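You operate a simulated robot arm through the tools that you are given. There is no shell and no other tool. Be economical: measure what you need, move in short steps, check, and stop when the job is done.

Carry out the task below with a simulated robot arm. There is one attempt and no reset: what you move stays moved.

TASK
Wipe the top cap, grease it and screw it down finger-tight on the casing.
Fine: wipe it on the cloth pad, touch its thread to the grease in the tin and put the tin's lid back on.
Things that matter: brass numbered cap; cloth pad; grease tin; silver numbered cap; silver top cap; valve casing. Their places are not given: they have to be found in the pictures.

Only the result counts: the job must be done as asked and must still hold three seconds after the hand-in. Knocking over, shifting, dropping, spilling or breaking anything else fails it. A push-on lid holds only when it is set on centred and level and pressed home; a screw cap is set on level and turned clockwise until tight. Flat cloth is picked up by pressing the open fingertips on it (5 to 10 N) and closing them slowly along it; thin cloth reads only 2 to 8 mm in the jaws.

THE ROBOT
A 7-joint arm with a two-finger parallel gripper, fixed in place. Base frame: the origin is at the foot of the arm, x ahead of it, y to its left, z up; the work surface is at about z = 0. Units: mm, rad, N and s.
With the tool pointing down near the work surface it reaches from about 220 to 580 mm from the base axis. Its first joint turns from -1.152 to 1.152 rad. Payload 2.5 kg.
The tool frame sits at the grasp point between the pads (the TCP): z along the fingers, y along the line on which they close. The tips reach 23 mm beyond it. The gripper opens to 94 mm. The fingers are 38 mm wide and 10 mm thick; the gripper's body (54 by 96 mm) begins 39 mm behind the TCP.
Orientation is told as [roll, pitch, yaw] about the base's x, y, z axes, in that order, counted from this pose: with the fingers straight down and closing along the base's y, the tool's x points along the base's -x, its y along +y and its z along -z.

THE INTERFACE
- The arm moves only by the tool jog_arm. Its argument "increments" is a list of rows, each a list of 6 numbers: the shift along the tool's x, y, z in mm, then the turn, a rotation vector about the tool's x, y, z in rad. In form: [[x, y, z, wx, wy, wz], ...]. A call has 1 to 12 rows; each row shifts and turns the commanded pose from where the row before left it, along the tool's axes as they then stand. "claw" is the closure in counts, from 0 (fully open) to 255 (shut), set as the call begins (left out, the last holds). Each row takes 0.2 s and may step no farther than 50 mm and 0.15 rad from the row before; otherwise, or with a gripper value out of range, the whole call is refused. Where a pose cannot be reached the arm comes as near as it can. A force on the tool above 70 N (or 10 N above the force at the start of the call, whichever is more), or a blocked arm, ends the call early, and 0.2 s more pass. Each finger travels about 108 mm/s and halts on what it meets, pressing with about 39 N; the grip force reading is that of the motor and also rises with nothing between the fingers. The clock runs only during rows and for 0.2 s after the last one: add rows that do not move to give the fingers time. It gives the time, the measured TCP pose, the force on the tool (base axes), the opening and the grip force at its end, in the units of the frame above (readings bear some noise), with the torque about the TCP (base axes, N m) and any sound that the robot's microphone picked up.
- Cameras (640 x 400 px; columns grow to the right, rows downward): "scene" is fixed at [124.9, -411.1, 546.9]; the picture's right is [0.78, -0.62, 0.00], its down [-0.34, -0.43, -0.84] and it looks along [0.52, 0.65, -0.55] (base axes); focal length 313 px, centre (320, 200). "wrist" rides on the gripper at [86, 16, -74] in the tool frame; the picture's right is [-0.18, 0.98, 0.00], its down [-0.58, -0.11, -0.81] and it looks along [-0.79, -0.15, 0.59] (tool axes); focal length 243 px, centre (320, 200).
- grab_frame(camera): a new picture of that camera. No time passes.
- pixel_to_xyz(camera, pixels): there is no depth. For up to 12 entries [column, row, z] of the newest picture of that camera ("zoom" is the newest enlarged one), the place [x, y] in the base frame at which the ray of that pixel passes the height z, good to about 2 mm. No time passes.
- zoom(camera, box): a new picture of the part [left, top, right, bottom] of that camera's present view, enlarged. No time passes.
- job_done(): hands the job in; it is judged then, once.

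Go step by step. Measure first, check grasps and placings, and put right what went wrong. The budget is 80 turns and 46 pictures, counting those below and the enlarged ones. Unless the task says otherwise, let go and move clear before handing in, and close with one line.

The tools are called after "Request:" by a JSON object that holds its "api" and its "payload". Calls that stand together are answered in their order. jog_arm: Moves the arm, as the interface text tells. Its arguments: {"type":"object","properties":{"increments":{"type":"array"},"claw":{"type":"number"}},"required":["increments"]} The other tools are called the same way: grab_frame (camera) takes a picture; pixel_to_xyz (camera, pixels) gives the place at which the rays of pixels pass given heights; zoom (camera, box) takes an enlarged picture of a part of a camera's view; job_done () hands the job in.

At the start:

```text
clock: 0.0
tcp_pos: [368.3, 107.0, 312.7]
orientation: [-0.001, 0.0, 0.0]
ft_force: [-0.1, 0.1, -0.9]
torque: [0.04, 0.0, -0.01]
grip_width: 93.7
gripper_force: 0.1
```

scene: 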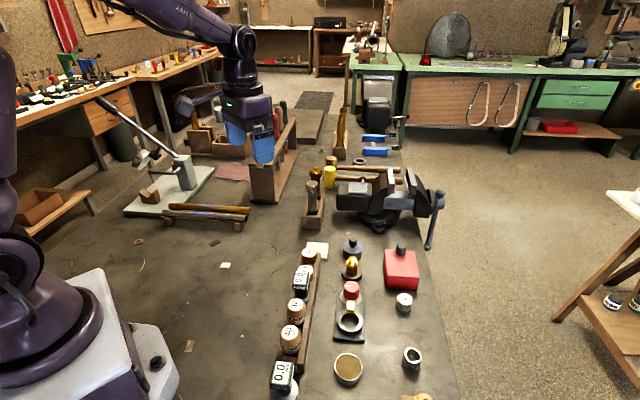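
wrist: 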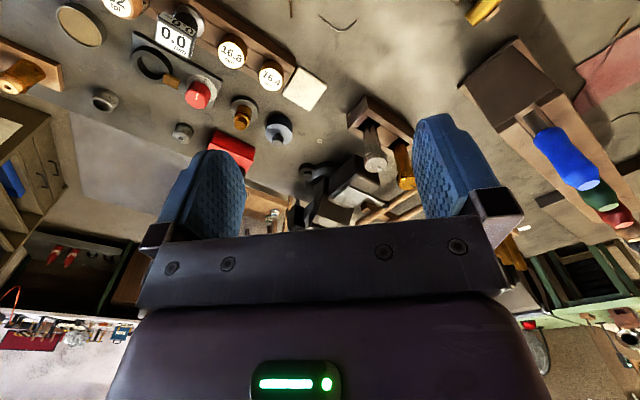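

The scene shows a row of parts around columns 270-430, rows 235-400. I will enlarge that area to identify them.

Request:
{"api": "zoom", "payload": {"camera": "scene", "box": [260, 230, 440, 342]}}

Request:
{"api": "zoom", "payload": {"camera": "scene", "box": [260, 288, 440, 400]}}

Request:
{"api": "zoom", "payload": {"camera": "wrist", "box": [40, 0, 360, 200]}}

```text
3.56 times, centred on (350, 286) of scene
```

zoom: 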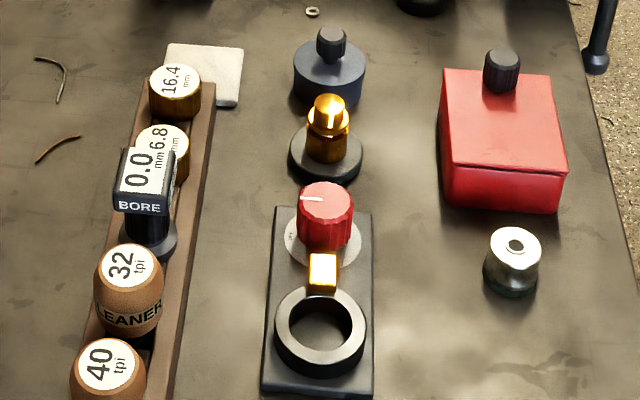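

```text
3.56 times, centred on (350, 344) of scene
```

zoom: 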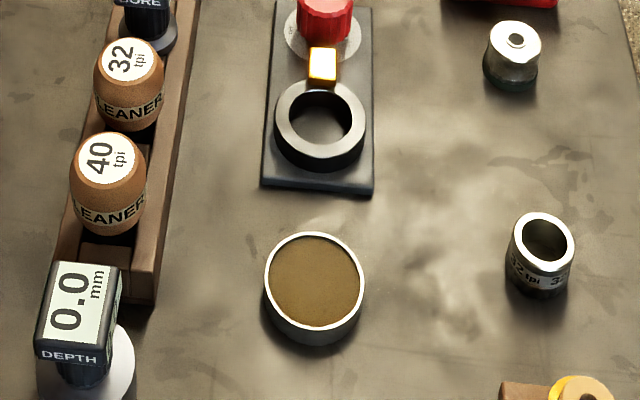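

```text
2.00 times, centred on (200, 100) of wrist
```

zoom: 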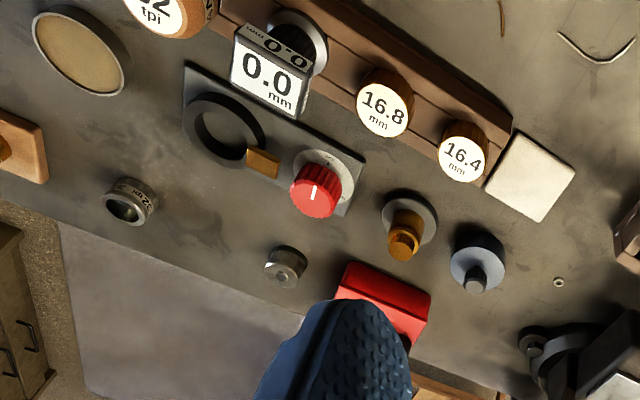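

I need positions. I will locate the main items at roughly table height.

Request:
{"api": "pixel_to_xyz", "payload": {"camera": "scene", "pixels": [[348, 368, 20], [411, 365, 0], [404, 305, 0], [352, 250, 10], [351, 270, 10], [317, 248, 5], [400, 270, 20], [348, 322, 10], [308, 252, 30], [282, 372, 40], [412, 398, 10], [302, 278, 40]]}}

Request:
{"api": "zoom", "payload": {"camera": "scene", "box": [380, 330, 460, 400]}}

Request:
{"api": "zoom", "payload": {"camera": "scene", "box": [290, 150, 450, 250]}}

```text
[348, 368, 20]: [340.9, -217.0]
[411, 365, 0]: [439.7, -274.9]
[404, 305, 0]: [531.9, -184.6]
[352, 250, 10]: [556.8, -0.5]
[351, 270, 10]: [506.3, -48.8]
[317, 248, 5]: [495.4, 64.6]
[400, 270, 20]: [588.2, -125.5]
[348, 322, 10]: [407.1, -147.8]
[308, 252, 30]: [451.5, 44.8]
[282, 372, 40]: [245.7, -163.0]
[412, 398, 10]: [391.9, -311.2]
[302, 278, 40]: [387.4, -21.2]
```

```text
5.71 times, centred on (420, 365) of scene
```

zoom: 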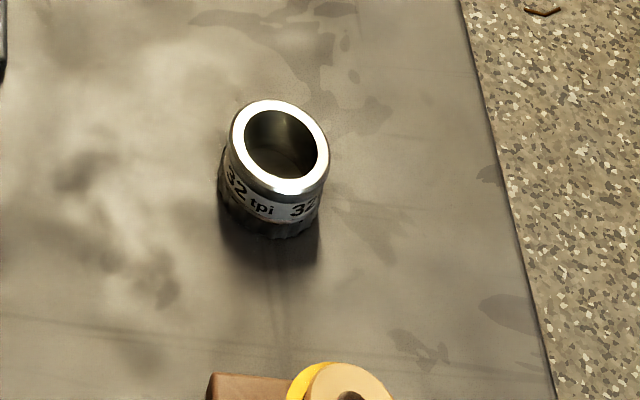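

```text
4.00 times, centred on (370, 200) of scene
```

zoom: 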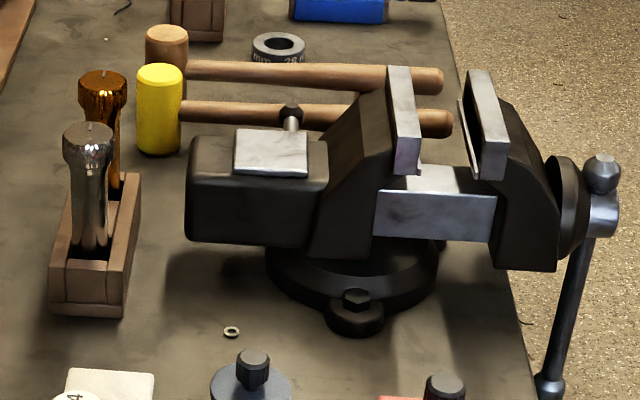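

The casing candidate is at about (440,-275), a silver part at (532,-185), and a white pad at (495,65). I will swing the wrist camera over that area for clearer views.

Request:
{"api": "jog_arm", "payload": {"increments": [[15, -47, 0, 0, 0, 0], [15, -47, 0, 0, 0, 0], [15, -47, 0, 0, 0, 0], [15, -47, 0, 0, 0, 0], [15, -47, 0, 0, 0, 0], [15, -47, 0, 0, 0, 0]]}}

Request:
{"api": "grab_frame", "payload": {"camera": "wrist"}}

```text
clock: 1.4
tcp_pos: [281.5, -174.9, 314.1]
orientation: [0.002, 0.0, 0.0]
ft_force: [-0.1, -0.3, -0.1]
torque: [0.0, 0.0, 0.0]
grip_width: 94.2
gripper_force: 0.1
```

```text
38 pictures are left
```

wrist: 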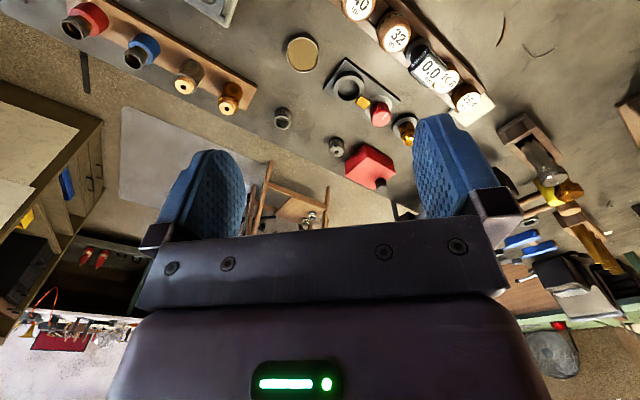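

A second rack shows at the upper left (columns 60-260, rows 0-110). I will enlarge it and the middle.

Request:
{"api": "zoom", "payload": {"camera": "wrist", "box": [50, 0, 270, 130]}}

Request:
{"api": "zoom", "payload": {"camera": "wrist", "box": [260, 0, 500, 190]}}

Request:
{"api": "pixel_to_xyz", "payload": {"camera": "wrist", "pixels": [[80, 25, 20], [137, 57, 20], [185, 85, 20], [229, 104, 20], [302, 54, 20], [282, 119, 30], [337, 147, 30], [210, 5, 10]]}}

```text
2.91 times, centred on (160, 65) of wrist
```

zoom: 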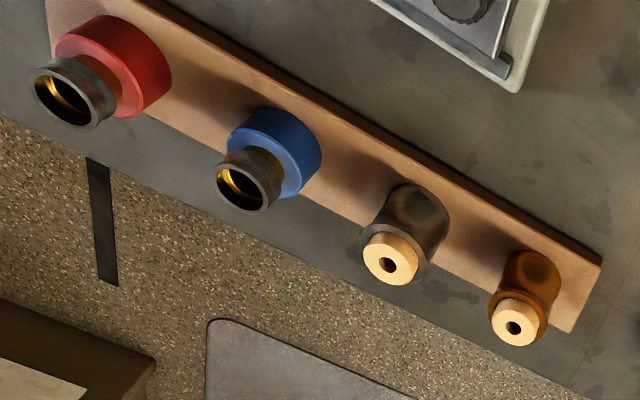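

```text
2.11 times, centred on (380, 95) of wrist
```

zoom: 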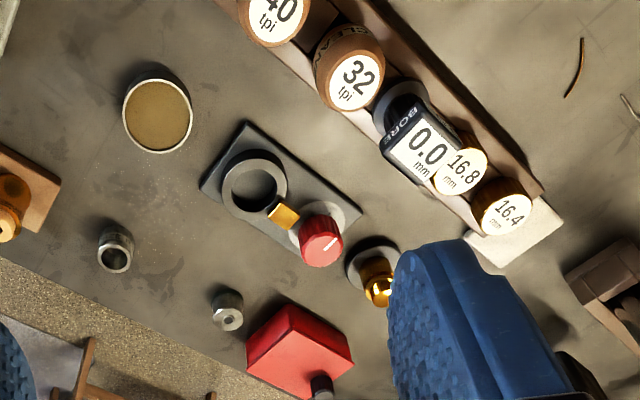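

```text
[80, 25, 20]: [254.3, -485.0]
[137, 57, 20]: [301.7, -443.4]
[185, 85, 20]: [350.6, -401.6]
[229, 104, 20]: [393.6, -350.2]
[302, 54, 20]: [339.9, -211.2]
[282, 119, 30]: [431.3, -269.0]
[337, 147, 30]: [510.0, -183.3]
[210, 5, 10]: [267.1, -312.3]
```

There are many parts; I still need to find the grease tin, numbered caps and casing. I will survey the y>0 side in the scene and the device at (267,-312).

Request:
{"api": "zoom", "payload": {"camera": "scene", "box": [110, 90, 310, 250]}}

Request:
{"api": "zoom", "payload": {"camera": "scene", "box": [300, 100, 420, 180]}}

Request:
{"api": "jog_arm", "payload": {"increments": [[30, -30, 0, 0, 0, 0], [30, -30, 0, 0, 0, 0]]}}

Request:
{"api": "grab_frame", "payload": {"camera": "wrist"}}

```text
2.50 times, centred on (210, 170) of scene
```

zoom: 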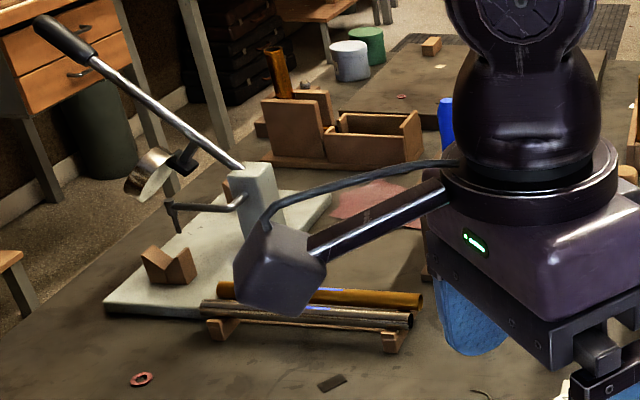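

```text
5.00 times, centred on (360, 140) of scene
```

zoom: 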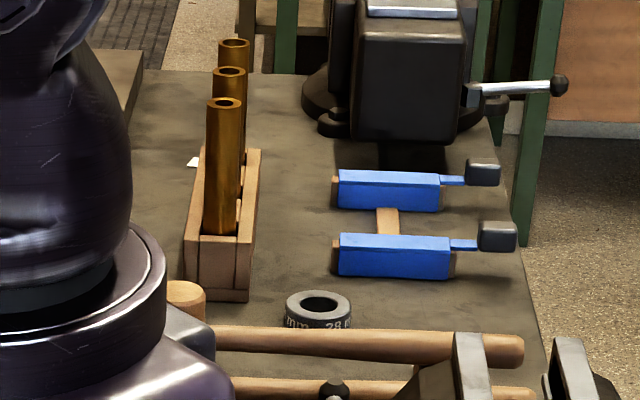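

```text
clock: 2.0
tcp_pos: [219.9, -235.4, 310.5]
orientation: [0.0, 0.0, 0.003]
ft_force: [0.0, -0.5, 0.1]
torque: [0.0, -0.02, 0.01]
grip_width: 93.9
gripper_force: 0.1
```

```text
33 pictures are left
```

wrist: 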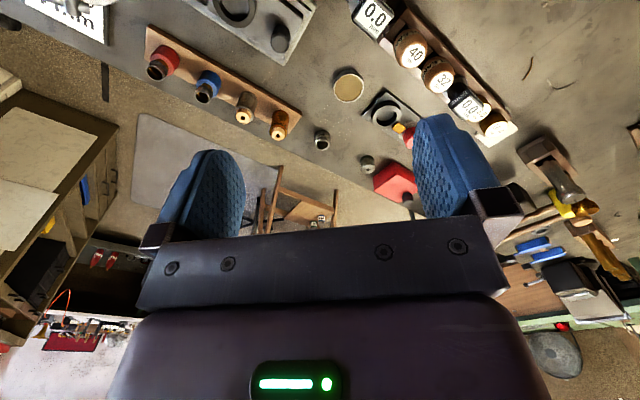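

More equipment lies at the upper edge (a grey plate at columns 190-310, a display at columns 30-110). I will yaw the camera toward -y to see it.

Request:
{"api": "jog_arm", "payload": {"increments": [[0, 20, -15, 0, 0, 0.15], [0, 20, -15, 0, 0, 0.15], [0, 20, -15, 0, 0, 0.15], [0, 20, -15, 0, 0, 0.15], [0, 20, -15, 0, 0, 0.15], [0, 20, -15, 0, 0, 0.15], [0, 0, 0, 0, 0, 0.15]]}}

Request:
{"api": "grab_frame", "payload": {"camera": "wrist"}}

```text
clock: 3.6
tcp_pos: [260.8, -124.7, 404.0]
orientation: [0.0, 0.001, -1.053]
ft_force: [-0.5, 0.3, -0.2]
torque: [0.01, 0.03, 0.0]
grip_width: 93.9
gripper_force: 0.1
```

```text
32 pictures are left
```

wrist: 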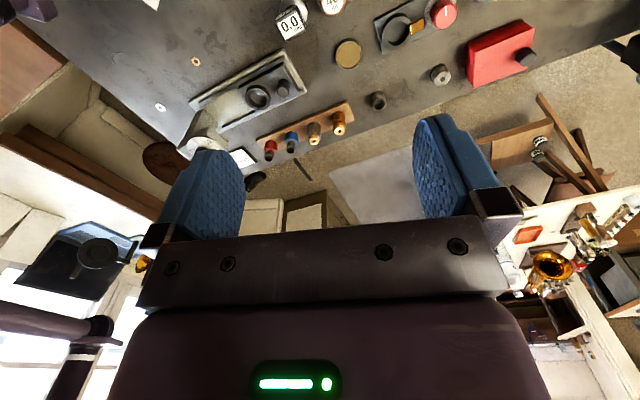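

Request:
{"api": "zoom", "payload": {"camera": "wrist", "box": [150, 40, 420, 200]}}

Request:
{"api": "zoom", "payload": {"camera": "wrist", "box": [250, 0, 560, 130]}}

Request:
{"api": "pixel_to_xyz", "payload": {"camera": "wrist", "pixels": [[258, 97, 10], [283, 86, 15], [225, 130, 20], [311, 130, 30], [338, 125, 30], [347, 53, 20], [378, 99, 30], [440, 73, 25], [195, 61, 0], [160, 107, 0]]}}

```text
2.37 times, centred on (285, 120) of wrist
```

zoom: 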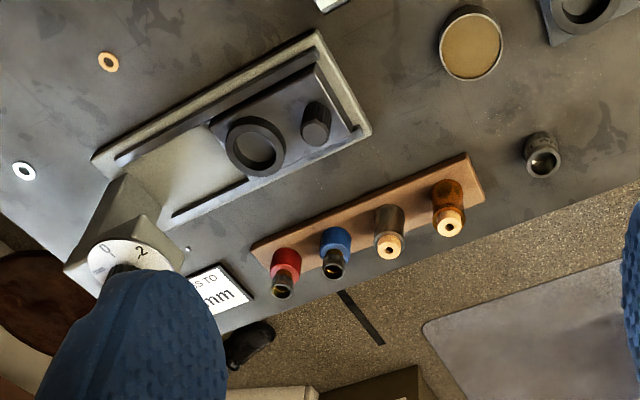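

```text
2.06 times, centred on (405, 65) of wrist
```

zoom: 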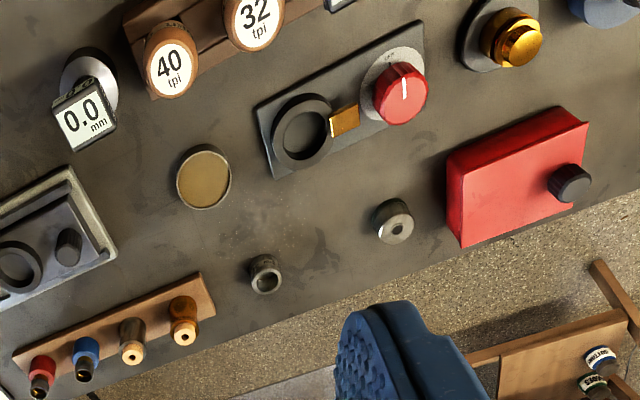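

```text
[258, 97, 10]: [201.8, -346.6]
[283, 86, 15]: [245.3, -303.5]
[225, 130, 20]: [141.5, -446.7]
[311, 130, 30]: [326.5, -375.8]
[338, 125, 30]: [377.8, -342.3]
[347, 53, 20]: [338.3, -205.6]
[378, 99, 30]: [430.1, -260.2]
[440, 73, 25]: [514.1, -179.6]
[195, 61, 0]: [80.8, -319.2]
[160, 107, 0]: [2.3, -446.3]
```

The candidate cap (silver, 440,73) and casing (378,99) need a closer look, as do the silver and brass parts in the rack. I will lower the camera toward them.

Request:
{"api": "jog_arm", "payload": {"increments": [[-14, 12, 40, 0, 0, 0], [-14, 12, 45, 0, 0, 0], [-14, 12, 45, 0, 0, 0], [-14, 12, 45, 0, 0, 0], [-14, 12, 45, 0, 0, 0], [-12, 12, 45, 0, 0, 0]]}}

Request:
{"api": "grab_frame", "payload": {"camera": "wrist"}}

```text
clock: 5.0
tcp_pos: [366.0, -164.1, 136.5]
orientation: [0.0, -0.002, -1.049]
ft_force: [0.0, -0.6, 0.4]
torque: [-0.02, 0.02, -0.01]
grip_width: 94.1
gripper_force: 0.2
```

```text
29 pictures are left
```

wrist: 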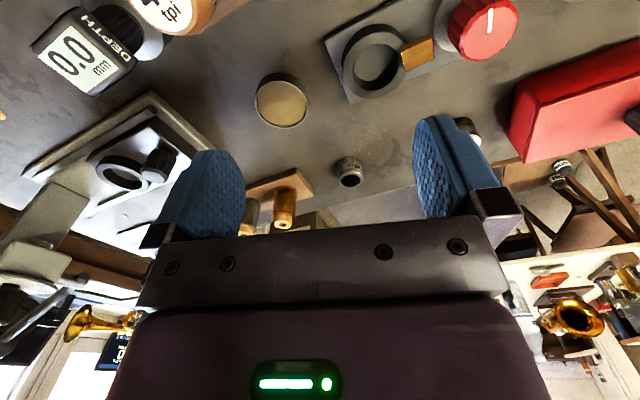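

That view adds little. I will lift and look at the y>0 half of the bench.

Request:
{"api": "jog_arm", "payload": {"increments": [[0, 0, -45, 0, 0, -0.15], [0, 0, -45, 0, 0, -0.15], [0, 0, -45, 0, 0, -0.15], [0, 0, -45, 0, 0, -0.15], [0, 0, -45, 0, 0, -0.15], [0, 0, -45, 0, 0, -0.15], [10, 45, 0, 0, 0, -0.15], [5, 45, 0, 0, 0, -0.15], [0, 45, 0, 0, 0, -0.15], [0, 45, 0, 0, 0, -0.15], [0, 45, 0, 0, 0, -0.15], [0, 0, 0, 0, 0, -0.15]]}}

Request:
{"api": "grab_frame", "payload": {"camera": "wrist"}}

Request:
{"api": "grab_frame", "payload": {"camera": "scene"}}

```text
clock: 7.6
tcp_pos: [316.5, 56.9, 407.6]
orientation: [0.002, 0.0, 0.753]
ft_force: [-0.8, 0.3, 0.5]
torque: [0.0, 0.02, 0.03]
grip_width: 93.9
gripper_force: 0.1
```

```text
28 pictures are left
```

wrist: 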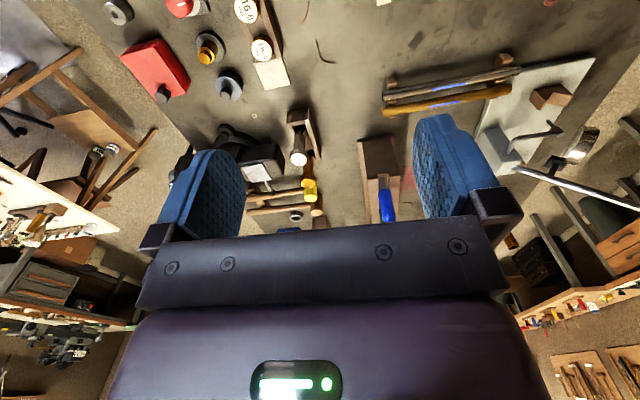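

```text
27 pictures are left
```

scene: 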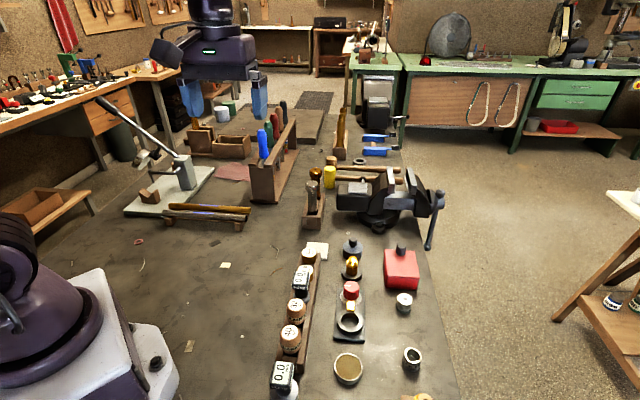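

Nothing else cap-like appears at y>0, so the relevant parts are in the group at columns 290-420. I will enlarge those strongly.

Request:
{"api": "zoom", "payload": {"camera": "scene", "box": [380, 284, 428, 314]}}

Request:
{"api": "zoom", "payload": {"camera": "scene", "box": [326, 234, 374, 284]}}

Request:
{"api": "zoom", "payload": {"camera": "scene", "box": [286, 238, 334, 278]}}

Request:
{"api": "zoom", "payload": {"camera": "wrist", "box": [90, 0, 330, 120]}}

```text
13.33 times, centred on (404, 299) of scene
```

zoom: 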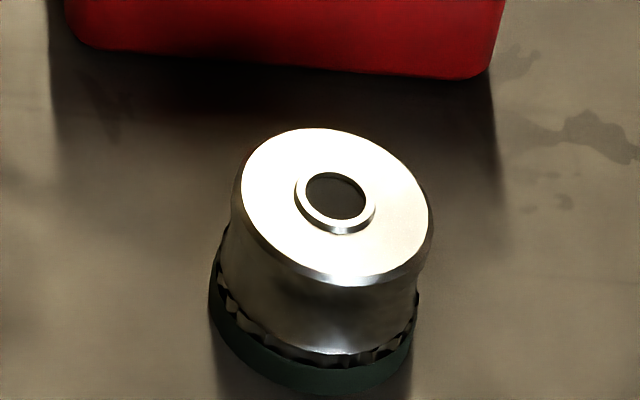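

```text
8.00 times, centred on (350, 259) of scene
```

zoom: 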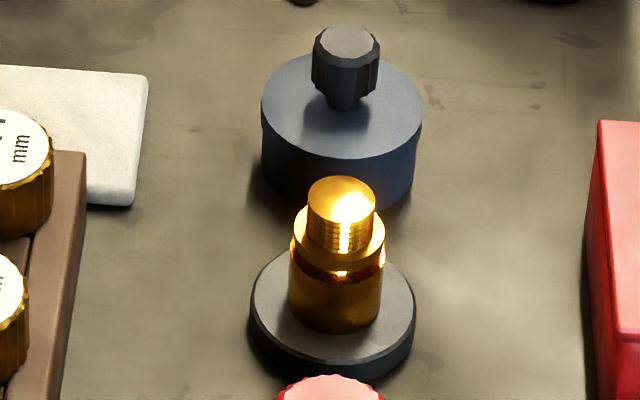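

```text
10.00 times, centred on (310, 258) of scene
```

zoom: 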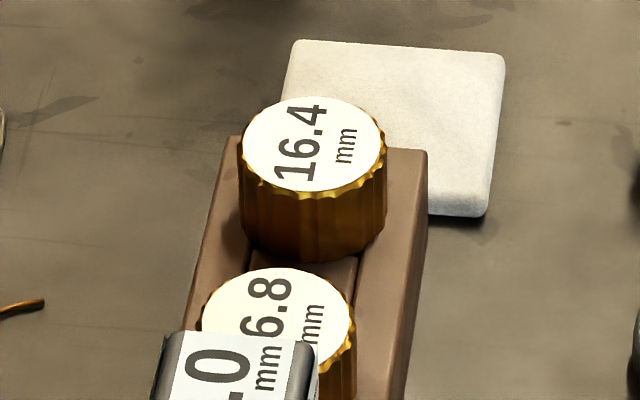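

```text
2.67 times, centred on (210, 60) of wrist
```

zoom: 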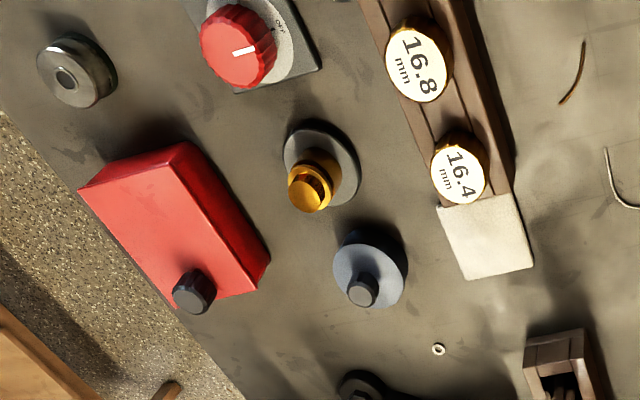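

The silver cap at (514,-180), with a centre hole and green foot, looks like the top cap. The casing and the numbered caps are still unclear, so I will hover low over the lamp and blue tin for a close look.

Request:
{"api": "jog_arm", "payload": {"increments": [[0, 0, 46, 0, 0, 0.15], [0, 0, 46, 0, 0, 0.15], [0, 0, 46, 0, 0, 0.15], [0, 0, 46, 0, 0, 0.15], [0, 0, 46, 0, 0, 0.15], [-45, -19, 0, 0, 0, 0], [-45, -19, 0, 0, 0, 0], [-45, -19, 0, 0, 0, 0], [-45, -19, 0, 0, 0, 0], [0, 0, 0, 0, 0, 0]]}}

Request:
{"api": "grab_frame", "payload": {"camera": "wrist"}}

```text
clock: 9.8
tcp_pos: [495.0, -19.0, 176.9]
orientation: [0.0, 0.002, 0.0]
ft_force: [-0.6, -0.3, 0.4]
torque: [0.02, 0.01, -0.03]
grip_width: 93.8
gripper_force: 0.0
```

```text
22 pictures are left
```

wrist: 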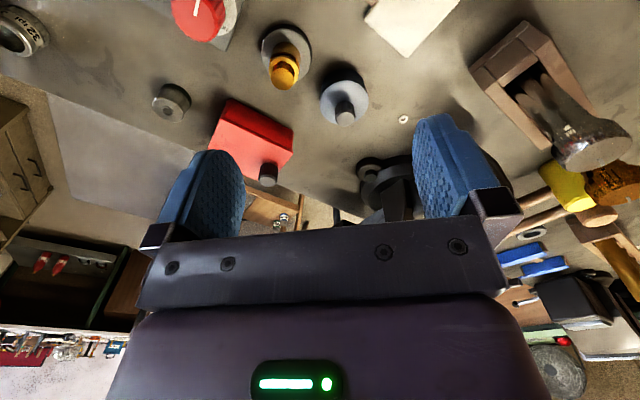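

The silver part in the wooden holder at (590,145) has marks on its end; I will enlarge it and the lamp.

Request:
{"api": "zoom", "payload": {"camera": "wrist", "box": [470, 10, 640, 220]}}

Request:
{"api": "zoom", "payload": {"camera": "wrist", "box": [130, 0, 400, 150]}}

```text
1.90 times, centred on (555, 115) of wrist
```

zoom: 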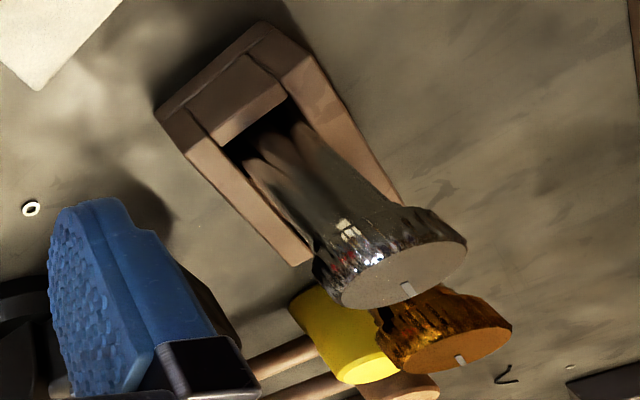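

```text
2.37 times, centred on (265, 75) of wrist
```

zoom: 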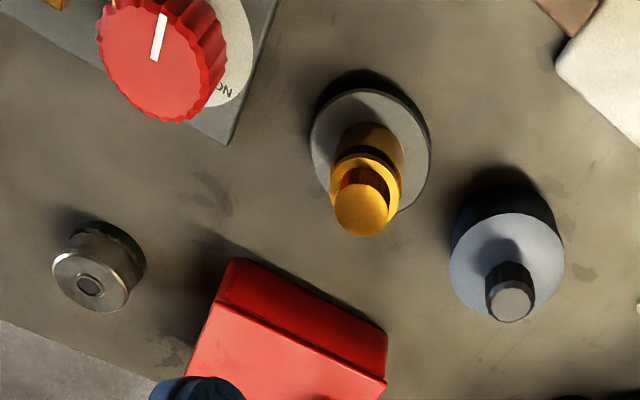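

Neither resolves it. The silver and brass parts with pale tops on the plank at about (350,-400) and (393,-350) are within reach, so I will hover over them and look.

Request:
{"api": "jog_arm", "payload": {"increments": [[15, -40, -25, 0, 0, 0], [16, -45, 0, 0, 0, 0], [16, -45, 0, 0, 0, 0], [16, -45, 0, 0, 0, 0], [16, -45, 0, 0, 0, 0], [16, -45, 0, 0, 0, 0], [16, -45, 0, 0, 0, 0], [16, -40, 0, 0, 0, 0], [0, 0, 12, 0, 0, 0.15], [0, 0, 12, 0, 0, 0.15], [0, 0, 12, 0, 0, 0.15], [0, 0, 12, 0, 0, 0.15]]}}

Request:
{"api": "grab_frame", "payload": {"camera": "wrist"}}

```text
clock: 12.4
tcp_pos: [370.0, -369.2, 154.5]
orientation: [-0.002, 0.0, -0.603]
ft_force: [-0.7, -0.1, -0.4]
torque: [0.0, -0.02, 0.02]
grip_width: 93.9
gripper_force: 0.0
```

```text
19 pictures are left
```

wrist: 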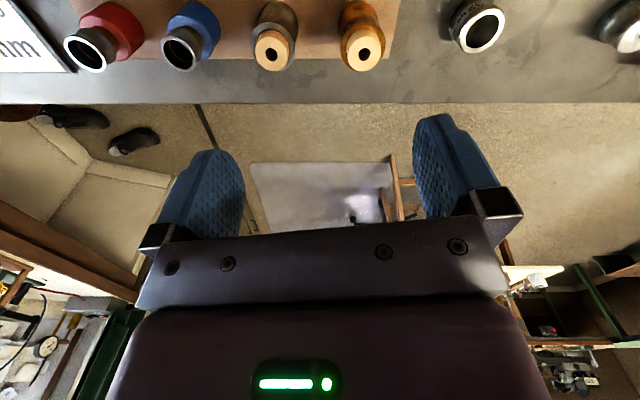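

Request:
{"api": "zoom", "payload": {"camera": "wrist", "box": [60, 0, 400, 80]}}

Request:
{"api": "zoom", "payload": {"camera": "wrist", "box": [430, 0, 640, 70]}}

```text
1.88 times, centred on (230, 40) of wrist
```

zoom: 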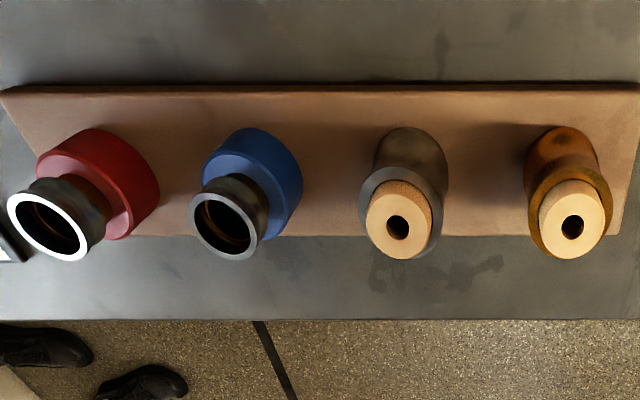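

```text
3.05 times, centred on (535, 35) of wrist
```

zoom: 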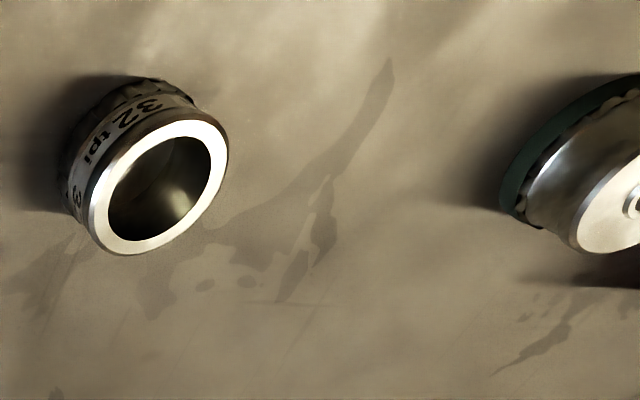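

The plank carries cork-topped ferrules, not caps. I will inspect the dial device and its ring and knob plate near (200-245,-325).

Request:
{"api": "jog_arm", "payload": {"increments": [[35, -11, -10, 0, 0, 0], [35, -11, -10, 0, 0, 0], [35, -11, -10, 0, 0, 0], [33, -12, -10, 0, 0, 0], [10, 10, 0, 0, 0, 0.15], [10, 10, 0, 0, 0, 0.15], [0, 0, 0, 0, 0, 0]]}}

Request:
{"api": "grab_frame", "payload": {"camera": "wrist"}}

```text
clock: 14.0
tcp_pos: [228.0, -299.9, 193.8]
orientation: [0.0, 0.0, -0.902]
ft_force: [-0.2, -1.0, -0.4]
torque: [0.03, 0.01, 0.01]
grip_width: 94.3
gripper_force: 0.0
```

```text
16 pictures are left
```

wrist: 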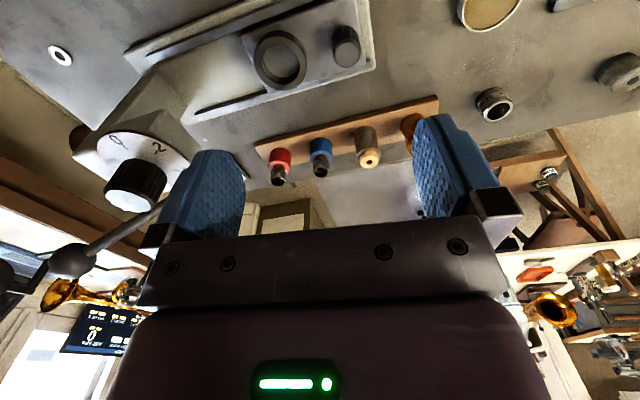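

That is only a carriage fixture. The knurled silver and brass heads in the wooden holder (scene 313,187 and 316,173) are about cap-sized, so I will locate them and check several sizes at once.

Request:
{"api": "pixel_to_xyz", "payload": {"camera": "scene", "pixels": [[313, 187, 80], [316, 173, 80], [312, 222, 0], [300, 183, 80], [326, 187, 80], [411, 352, 35], [404, 298, 30], [351, 281, 3], [352, 245, 30], [348, 368, 15], [334, 368, 15], [363, 368, 15]]}}

Request:
{"api": "zoom", "payload": {"camera": "scene", "box": [296, 160, 336, 240]}}

Request:
{"api": "zoom", "payload": {"camera": "scene", "box": [394, 340, 428, 376]}}

```text
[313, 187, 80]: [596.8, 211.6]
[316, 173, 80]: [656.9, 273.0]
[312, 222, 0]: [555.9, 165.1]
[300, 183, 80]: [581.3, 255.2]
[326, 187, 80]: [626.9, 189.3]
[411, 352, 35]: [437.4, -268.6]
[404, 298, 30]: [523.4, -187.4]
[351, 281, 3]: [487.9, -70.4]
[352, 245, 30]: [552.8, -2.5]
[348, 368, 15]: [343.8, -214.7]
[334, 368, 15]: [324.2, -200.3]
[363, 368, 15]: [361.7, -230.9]
```

```text
5.00 times, centred on (316, 200) of scene
```

zoom: 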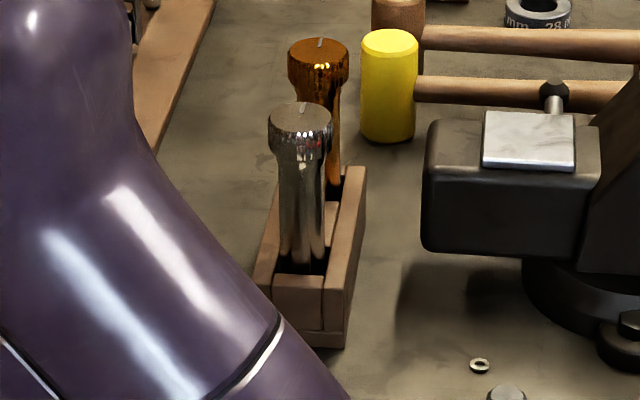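

```text
11.11 times, centred on (411, 358) of scene
```

zoom: 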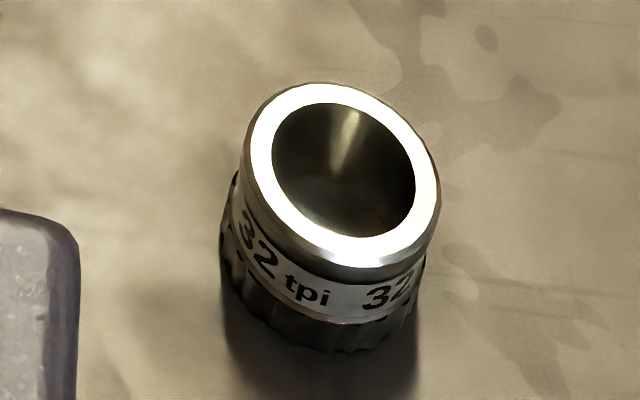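

The wooden holder is out of reach, so the casing must be the silver bored part marked 32 tpi at (437,-269). I still need to decide which is the grease tin, so I will look down on the brown-filled tin up close.

Request:
{"api": "jog_arm", "payload": {"increments": [[0, 40, 0, 0, 0, 0], [0, 40, 0, 0, 0, 0], [0, 40, 0, 0, 0, 0], [-5, 23, 0, 0, 0, 0], [0, 0, 22, 0, 0, 0.15], [0, 0, 22, 0, 0, 0.15], [0, 0, 22, 0, 0, 0]]}}

Request:
{"api": "grab_frame", "payload": {"camera": "wrist"}}

```text
clock: 15.6
tcp_pos: [343.1, -214.2, 130.2]
orientation: [-0.001, 0.001, -1.2]
ft_force: [0.3, -0.5, 0.5]
torque: [-0.03, -0.04, 0.02]
grip_width: 93.9
gripper_force: 0.2
```

```text
13 pictures are left
```

wrist: 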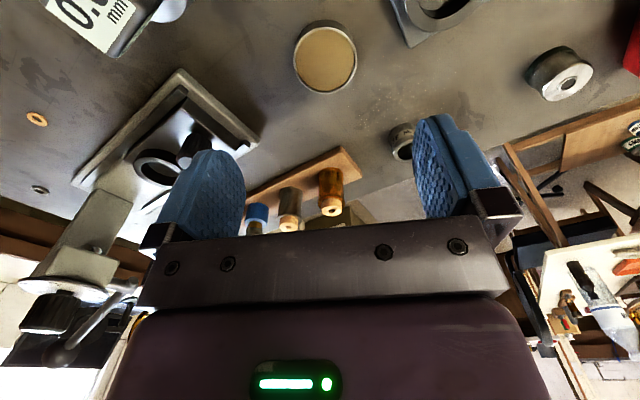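

I will enlarge the brown tin here, and the blue knobbed part in the scene view once more at maximum.

Request:
{"api": "zoom", "payload": {"camera": "wrist", "box": [280, 10, 370, 100]}}

Request:
{"api": "zoom", "payload": {"camera": "scene", "box": [336, 234, 368, 264]}}

```text
4.44 times, centred on (325, 55) of wrist
```

zoom: 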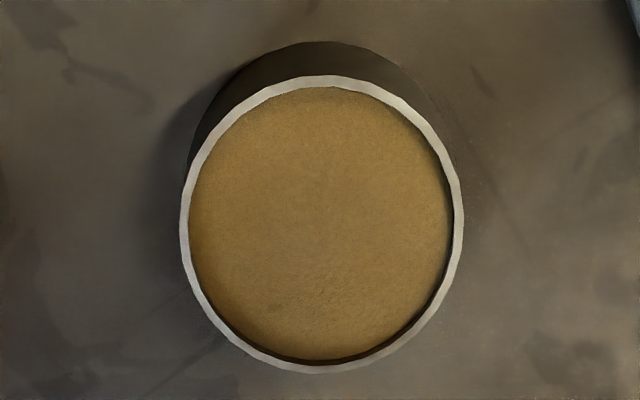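

```text
13.33 times, centred on (352, 249) of scene
```

zoom: 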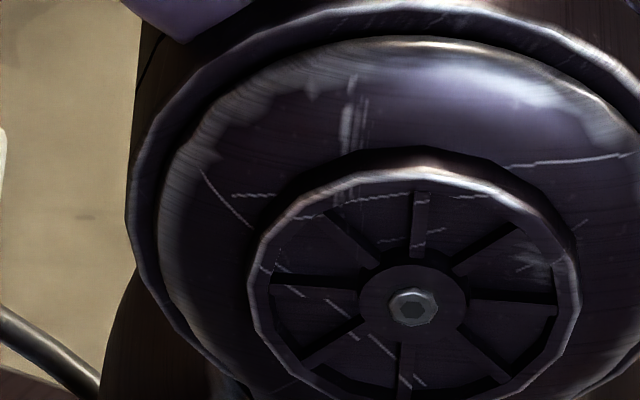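

The brown tin looks granular and lidless nearby, while the blue part with a knob looks like a lidded tin. I will go over the blue one for a close look.

Request:
{"api": "jog_arm", "payload": {"increments": [[0, 0, -45, 0, 0, 0], [21, 43, 0, 0, 0, 0], [21, 43, 0, 0, 0, 0], [21, 43, 0, 0, 0, 0], [21, 43, 0, 0, 0, 0], [21, 43, 0, 0, 0, 0], [21, 43, 0, 0, 0, 0], [0, 0, 0, 0, 0, -0.15], [0, 0, 0, 0, 0, -0.15], [0, 0, 0, 0, 0, -0.15], [0, 0, 0, 0, 0, -0.15], [0, 0, 0, 0, 0, -0.15]]}}

Request:
{"api": "jog_arm", "payload": {"increments": [[0, 0, 10, 0, 0, -0.15], [0, 0, 10, 0, 0, -0.15], [0, 0, 10, 0, 0, -0.15], [0, 0, 0, 0, 0, 0]]}}

Request:
{"api": "zoom", "payload": {"camera": "wrist", "box": [160, 0, 480, 200]}}

```text
clock: 18.2
tcp_pos: [537.6, -3.3, 173.8]
orientation: [-0.001, 0.0, -0.446]
ft_force: [0.1, -0.1, -0.1]
torque: [0.06, -0.02, -0.02]
grip_width: 93.9
gripper_force: 0.2
```

```text
clock: 19.2
tcp_pos: [537.2, -3.5, 143.0]
orientation: [-0.001, 0.0, 0.002]
ft_force: [-0.3, -0.5, -0.7]
torque: [-0.04, -0.03, 0.01]
grip_width: 93.8
gripper_force: 0.1
```

```text
2.00 times, centred on (320, 100) of wrist
```

zoom: 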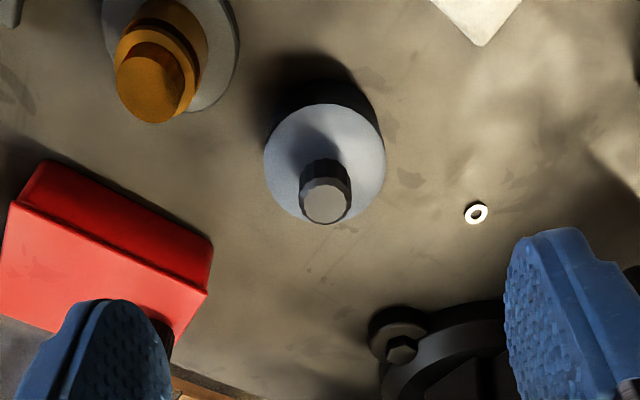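

The blue tin has a knob with its top at wrist (322,101). I will triangulate the knob and disc from both cameras.

Request:
{"api": "pixel_to_xyz", "payload": {"camera": "wrist", "pixels": [[322.5, 101.5, 30], [322.5, 101.5, 45], [322.5, 101.5, 60], [322.5, 81.5, 20], [322.5, 81.5, 30], [292, 81.5, 25], [353, 81.5, 25], [311, 100, 50], [335, 100, 50]]}}

Request:
{"api": "pixel_to_xyz", "payload": {"camera": "scene", "pixels": [[353.4, 239, 30], [353.4, 239, 45], [353.4, 239, 60], [352.7, 248, 20], [352.7, 248, 30], [342.5, 248, 25], [363, 248, 25]]}}

```text
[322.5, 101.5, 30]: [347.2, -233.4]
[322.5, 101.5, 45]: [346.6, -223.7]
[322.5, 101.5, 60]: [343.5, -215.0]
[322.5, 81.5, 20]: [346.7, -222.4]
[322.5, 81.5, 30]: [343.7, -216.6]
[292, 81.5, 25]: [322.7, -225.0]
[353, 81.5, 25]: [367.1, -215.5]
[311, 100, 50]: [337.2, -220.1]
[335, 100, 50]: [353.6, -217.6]
```

```text
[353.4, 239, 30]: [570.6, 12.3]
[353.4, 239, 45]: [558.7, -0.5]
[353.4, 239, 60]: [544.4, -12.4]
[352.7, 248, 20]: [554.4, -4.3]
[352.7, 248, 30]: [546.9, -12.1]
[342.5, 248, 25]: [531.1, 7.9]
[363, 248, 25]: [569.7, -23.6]
```

The wrist query used the older picture; I will repeat it on the newest zoom.

Request:
{"api": "pixel_to_xyz", "payload": {"camera": "zoom", "pixels": [[325, 203, 30], [325, 203, 45], [325, 203, 60], [325, 163, 20], [325, 163, 30], [264, 163, 25], [386, 163, 25], [302, 200, 50], [350, 200, 50], [325, 110, 0]]}}

```text
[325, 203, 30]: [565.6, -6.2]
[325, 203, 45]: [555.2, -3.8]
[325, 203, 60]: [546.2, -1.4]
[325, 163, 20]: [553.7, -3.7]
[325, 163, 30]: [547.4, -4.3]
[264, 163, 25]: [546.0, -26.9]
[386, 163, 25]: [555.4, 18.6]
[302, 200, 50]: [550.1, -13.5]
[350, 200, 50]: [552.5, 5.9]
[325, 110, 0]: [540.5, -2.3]
```

The knob top is at about (552,-4,48), about 19 mm wide, on a disc 46 mm across at z about 24. I will part-close the fingers and descend around the knob.

Request:
{"api": "jog_arm", "payload": {"increments": [[-15, 0, 0, 0, 0, 0], [0, 0, 30, 0, 0, 0], [0, 0, 30, 0, 0, 0], [0, 0, 20, 0, 0, 0], [0, 0, 8, 0, 0, 0], [0, 0, 0, 0, 0, 0]], "claw": 100}}

Request:
{"api": "jog_arm", "payload": {"increments": [[0, 0, 0, 0, 0, 0], [0, 0, 0, 0, 0, 0], [0, 0, 0, 0, 0, 0]], "claw": 255}}

```text
clock: 20.6
tcp_pos: [551.7, -4.6, 56.3]
orientation: [0.0, 0.0, 0.0]
ft_force: [-1.1, -1.0, 0.9]
torque: [-0.01, -0.02, 0.03]
grip_width: 56.9
gripper_force: 0.0
```

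```text
clock: 21.4
tcp_pos: [551.2, -4.5, 56.6]
orientation: [0.001, 0.002, 0.0]
ft_force: [-0.7, 0.3, 0.7]
torque: [-0.01, 0.0, 0.0]
grip_width: 16.9
gripper_force: 38.7
heard: snap
```

The knob is held at 16.9 mm, but a "snap" was heard. I will lift a little and read the force.

Request:
{"api": "jog_arm", "payload": {"increments": [[0, 0, -3, 0, 0, 0], [0, 0, -3, 0, 0, 0], [0, 0, -6, 0, 0, 0], [0, 0, -15, 0, 0, 0], [0, 0, 0, 0, 0, 0]]}}

Request:
{"api": "zoom", "payload": {"camera": "wrist", "box": [240, 0, 420, 140]}}

```text
clock: 22.6
tcp_pos: [551.1, -5.2, 83.2]
orientation: [-0.001, -0.001, -0.002]
ft_force: [-1.1, -0.1, -0.1]
torque: [0.0, 0.01, 0.0]
grip_width: 16.8
gripper_force: 39.1
```

```text
2.86 times, centred on (330, 70) of wrist
```

zoom: 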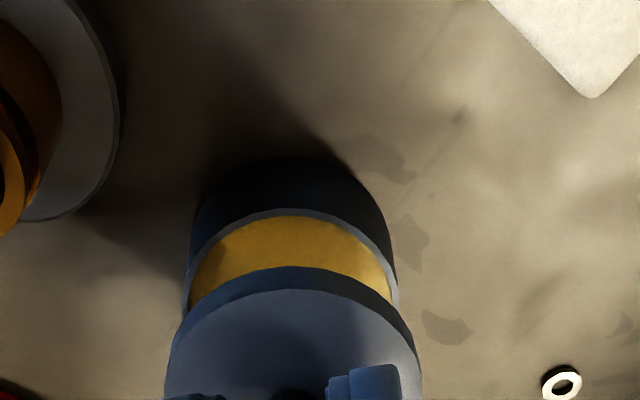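

The lid is off and yellow grease shows in the blue tin, so this is the grease tin. I will park the lid on clear bench at about (470,140).

Request:
{"api": "jog_arm", "payload": {"increments": [[0, 0, -40, 0, 0, 0], [20, 36, 0, 0, 0, 0], [20, 36, 0, 0, 0, 0], [20, 36, 0, 0, 0, 0], [21, 37, 0, 0, 0, 0], [0, 0, 40, 0, 0, 0], [0, 0, 30, 0, 0, 0], [0, 0, 5, 0, 0, 0], [0, 0, 0, 0, 0, 0]]}}

Request:
{"api": "jog_arm", "payload": {"increments": [[0, 0, 2, 0, 0, 0], [0, 0, 2, 0, 0, 0], [0, 0, 0, 0, 0, 0]]}}

Request:
{"api": "grab_frame", "payload": {"camera": "scene"}}

```text
clock: 24.6
tcp_pos: [471.4, 139.4, 47.9]
orientation: [0.0, 0.0, 0.002]
ft_force: [-0.3, 1.0, 0.3]
torque: [0.05, -0.02, 0.0]
grip_width: 17.4
gripper_force: 38.6
```

```text
clock: 25.4
tcp_pos: [471.7, 140.5, 44.9]
orientation: [-0.001, 0.001, 0.0]
ft_force: [-0.6, -0.3, 0.5]
torque: [0.0, -0.01, 0.01]
grip_width: 17.7
gripper_force: 39.0
```

```text
8 pictures are left
```

scene: 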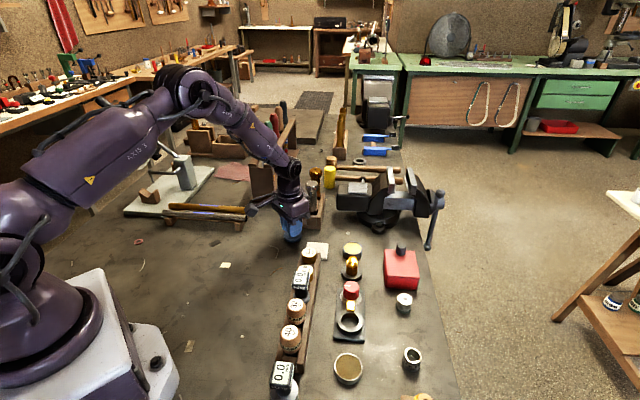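

No contact yet at z = 44.9 (lid still off the bench). I will keep descending in small steps until the force rises.

Request:
{"api": "jog_arm", "payload": {"increments": [[0, 0, 2, 0, 0, 0], [0, 0, 1, 0, 0, 0], [0, 0, 0, 0, 0, 0]]}}

Request:
{"api": "jog_arm", "payload": {"increments": [[0, 0, 2, 0, 0, 0], [0, 0, 1, 0, 0, 0], [0, 0, 0, 0, 0, 0]]}}

Request:
{"api": "jog_arm", "payload": {"increments": [[0, 0, 2, 0, 0, 0], [0, 0, 0, 0, 0, 0]]}}

```text
clock: 26.2
tcp_pos: [471.8, 140.5, 41.2]
orientation: [0.001, 0.0, 0.0]
ft_force: [0.2, -0.5, 0.6]
torque: [0.0, -0.03, 0.02]
grip_width: 17.5
gripper_force: 38.7
```

```text
clock: 27.0
tcp_pos: [472.4, 141.3, 37.6]
orientation: [-0.001, 0.001, 0.0]
ft_force: [0.3, 0.3, 0.5]
torque: [-0.01, -0.03, -0.01]
grip_width: 17.6
gripper_force: 38.9
```

```text
clock: 27.6
tcp_pos: [471.9, 140.4, 35.4]
orientation: [-0.001, 0.0, 0.001]
ft_force: [-0.1, 0.5, -0.2]
torque: [-0.03, 0.01, 0.0]
grip_width: 17.8
gripper_force: 39.3
```

Still free at 35.4. Continuing in 1 mm steps.

Request:
{"api": "jog_arm", "payload": {"increments": [[0, 0, 1, 0, 0, 0], [0, 0, 1, 0, 0, 0], [0, 0, 0, 0, 0, 0]]}}

Request:
{"api": "jog_arm", "payload": {"increments": [[0, 0, 1, 0, 0, 0], [0, 0, 0, 0, 0, 0]]}}

Request:
{"api": "jog_arm", "payload": {"increments": [[0, 0, 1, 0, 0, 0], [0, 0, 0, 0, 0, 0]]}}

```text
clock: 28.4
tcp_pos: [472.0, 141.6, 34.9]
orientation: [0.0, 0.001, 0.0]
ft_force: [-3.3, 0.2, 7.5]
torque: [0.0, 0.11, 0.06]
grip_width: 17.6
gripper_force: 38.9
```

```text
clock: 29.0
tcp_pos: [471.8, 141.0, 33.2]
orientation: [-0.001, 0.0, -0.001]
ft_force: [-5.5, -0.6, 19.9]
torque: [-0.04, 0.18, 0.03]
grip_width: 17.8
gripper_force: 38.8
```

```text
clock: 29.6
tcp_pos: [472.1, 142.2, 34.4]
orientation: [0.002, -0.007, 0.001]
ft_force: [-7.2, -1.7, 35.0]
torque: [-0.05, 0.34, -0.01]
grip_width: 17.7
gripper_force: 38.8
```

The lid rests on the bench (35 N, contact at about z = 34.7). I will ease off, release and rise.

Request:
{"api": "jog_arm", "payload": {"increments": [[0, 0, -1.5, 0, 0, 0], [0, 0, -1.5, 0, 0, 0], [0, 0, 0, 0, 0, 0]]}}

Request:
{"api": "jog_arm", "payload": {"increments": [[0, 0, 0, 0, 0, 0], [0, 0, 0, 0, 0, 0], [0, 0, 0, 0, 0, 0], [0, 0, -40, 0, 0, 0], [0, 0, -45, 0, 0, 0], [0, 0, -45, 0, 0, 0], [0, 0, 0, 0, 0, 0]], "claw": 100}}

```text
clock: 30.4
tcp_pos: [470.4, 140.6, 34.5]
orientation: [-0.001, 0.0, 0.0]
ft_force: [2.4, 0.3, 5.2]
torque: [0.03, -0.22, -0.02]
grip_width: 17.4
gripper_force: 39.1
```

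```text
clock: 32.0
tcp_pos: [468.8, 143.0, 166.4]
orientation: [0.0, 0.001, 0.0]
ft_force: [0.2, 0.3, 0.3]
torque: [0.03, 0.04, 0.0]
grip_width: 57.0
gripper_force: 0.0
```

The lid is parked at about (470,141). Next I go above the silver top cap to locate it and see its surroundings.

Request:
{"api": "jog_arm", "payload": {"increments": [[-4, -41, 0, 0, 0, 0], [-4, -41, 0, 0, 0, 0], [-4, -41, 0, 0, 0, 0], [-4, -41, 0, 0, 0, 0], [-4, -41, 0, 0, 0, 0], [-4, -41, 0, 0, 0, 0], [-4, -41, 0, 0, 0, 0], [-4, -39, 25, 0, 0, 0], [0, 0, 0, 0, 0, 0]], "claw": 100}}

Request:
{"api": "zoom", "payload": {"camera": "wrist", "box": [220, 0, 500, 140]}}

```text
clock: 34.0
tcp_pos: [504.6, -185.8, 139.5]
orientation: [0.002, -0.001, 0.002]
ft_force: [0.0, -0.7, -0.5]
torque: [-0.01, -0.01, 0.0]
grip_width: 57.2
gripper_force: 0.1
```

```text
2.29 times, centred on (360, 70) of wrist
```

zoom: 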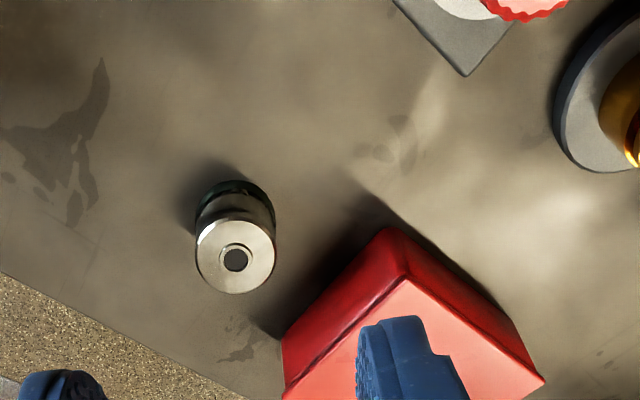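

The cap's top centre is at zoom (236,258). I will triangulate with the scene pixel (405.2,298.5).

Request:
{"api": "pixel_to_xyz", "payload": {"camera": "zoom", "pixels": [[236, 257, 15], [236, 257, 25], [236, 257, 35], [195, 257, 25], [277, 257, 25], [235, 215, 0], [275, 200, 5], [196, 200, 5], [284, 338, 30], [388, 228, 30], [285, 395, 0]]}}

Request:
{"api": "pixel_to_xyz", "payload": {"camera": "scene", "pixels": [[405.2, 298.5, 15], [405.2, 298.5, 25], [405.2, 298.5, 35], [411.5, 352.5, 20], [411.5, 352.5, 30], [350.7, 265.5, 20], [350.7, 265.5, 40]]}}

```text
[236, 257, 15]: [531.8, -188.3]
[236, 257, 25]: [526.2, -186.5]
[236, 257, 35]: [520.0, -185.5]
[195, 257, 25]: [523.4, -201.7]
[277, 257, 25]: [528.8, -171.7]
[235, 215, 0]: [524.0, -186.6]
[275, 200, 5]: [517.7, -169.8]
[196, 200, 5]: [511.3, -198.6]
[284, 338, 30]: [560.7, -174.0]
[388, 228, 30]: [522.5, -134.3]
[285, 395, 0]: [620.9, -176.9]
```

```text
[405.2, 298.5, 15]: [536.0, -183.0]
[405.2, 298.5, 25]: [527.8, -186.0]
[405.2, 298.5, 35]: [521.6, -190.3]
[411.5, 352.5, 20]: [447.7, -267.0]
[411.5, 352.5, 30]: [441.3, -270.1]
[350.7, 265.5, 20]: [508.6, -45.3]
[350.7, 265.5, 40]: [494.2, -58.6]
```

The cap centre is (526,-187), top z about 26, diameter about 30. The red box face runs 34 mm away at 45°, so I will yaw +0.78 so the fingers close parallel to that face, then descend to z = 35.

Request:
{"api": "jog_arm", "payload": {"increments": [[-21.4, -1.2, 0, 0, 0, 0], [0, 0, 0, 0, 0, -0.13], [0, 0, 0, 0, 0, -0.13], [0, 0, 0, 0, 0, -0.13], [0, 0, 0, 0, 0, -0.13], [0, 0, 0, 0, 0, -0.13], [0, 0, 0, 0, 0, -0.13], [0, 0, 40, 0, 0, 0], [0, 0, 0, 0, 0, 0]], "claw": 105}}

Request:
{"api": "jog_arm", "payload": {"increments": [[0, 0, 30, 0, 0, 0], [0, 0, 20, 0, 0, 0], [0, 0, 10, 0, 0, 0], [0, 0, 3, 0, 0, 0], [0, 0, 0, 0, 0, 0]]}}

Request:
{"api": "jog_arm", "payload": {"increments": [[0, 0, 0, 0, 0, 0], [0, 0, 0, 0, 0, 0], [0, 0, 0, 0, 0, 0]], "claw": 255}}

```text
clock: 36.0
tcp_pos: [525.9, -186.0, 98.4]
orientation: [-0.001, -0.001, 0.783]
ft_force: [-0.8, -0.7, 0.1]
torque: [0.0, -0.03, -0.03]
grip_width: 55.2
gripper_force: 0.2
```

```text
clock: 37.2
tcp_pos: [524.9, -186.3, 36.5]
orientation: [0.0, 0.001, 0.779]
ft_force: [0.0, 0.3, 0.6]
torque: [0.01, 0.03, -0.02]
grip_width: 55.3
gripper_force: 0.1
```

```text
clock: 38.0
tcp_pos: [524.6, -185.7, 36.6]
orientation: [0.001, -0.001, 0.78]
ft_force: [-0.8, 0.9, 0.2]
torque: [-0.01, 0.0, 0.0]
grip_width: 28.5
gripper_force: 39.2
```

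The cap is held at 28.5 mm. I will lift slowly and look between the fingers and at the spot it left.

Request:
{"api": "jog_arm", "payload": {"increments": [[0, 0, -5, 0, 0, 0], [0, 0, -15, 0, 0, 0], [0, 0, -40, 0, 0, 0], [0, 0, -40, 0, 0, 0], [0, 0, 0, 0, 0, 0]]}}

Request:
{"api": "zoom", "payload": {"camera": "wrist", "box": [220, 40, 440, 200]}}

```text
clock: 39.2
tcp_pos: [526.3, -185.8, 136.9]
orientation: [0.0, 0.0, 0.78]
ft_force: [0.0, 0.4, -0.2]
torque: [-0.02, -0.01, 0.0]
grip_width: 28.7
gripper_force: 39.1
```

```text
2.50 times, centred on (330, 120) of wrist
```

zoom: 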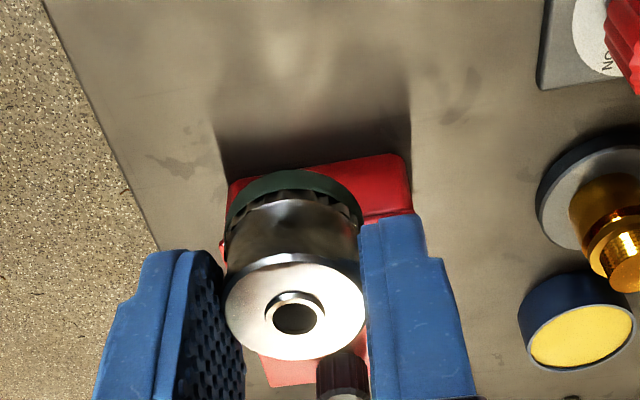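

The cap came up cleanly, with a green dirty band at its thread end. I must be sure which part is the casing, so I will enlarge the brass stand at wrist (465,115).

Request:
{"api": "zoom", "payload": {"camera": "wrist", "box": [424, 80, 504, 170]}}

```text
4.44 times, centred on (464, 125) of wrist
```

zoom: 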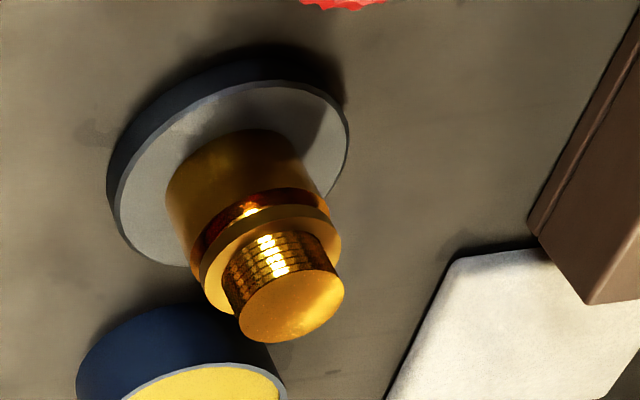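

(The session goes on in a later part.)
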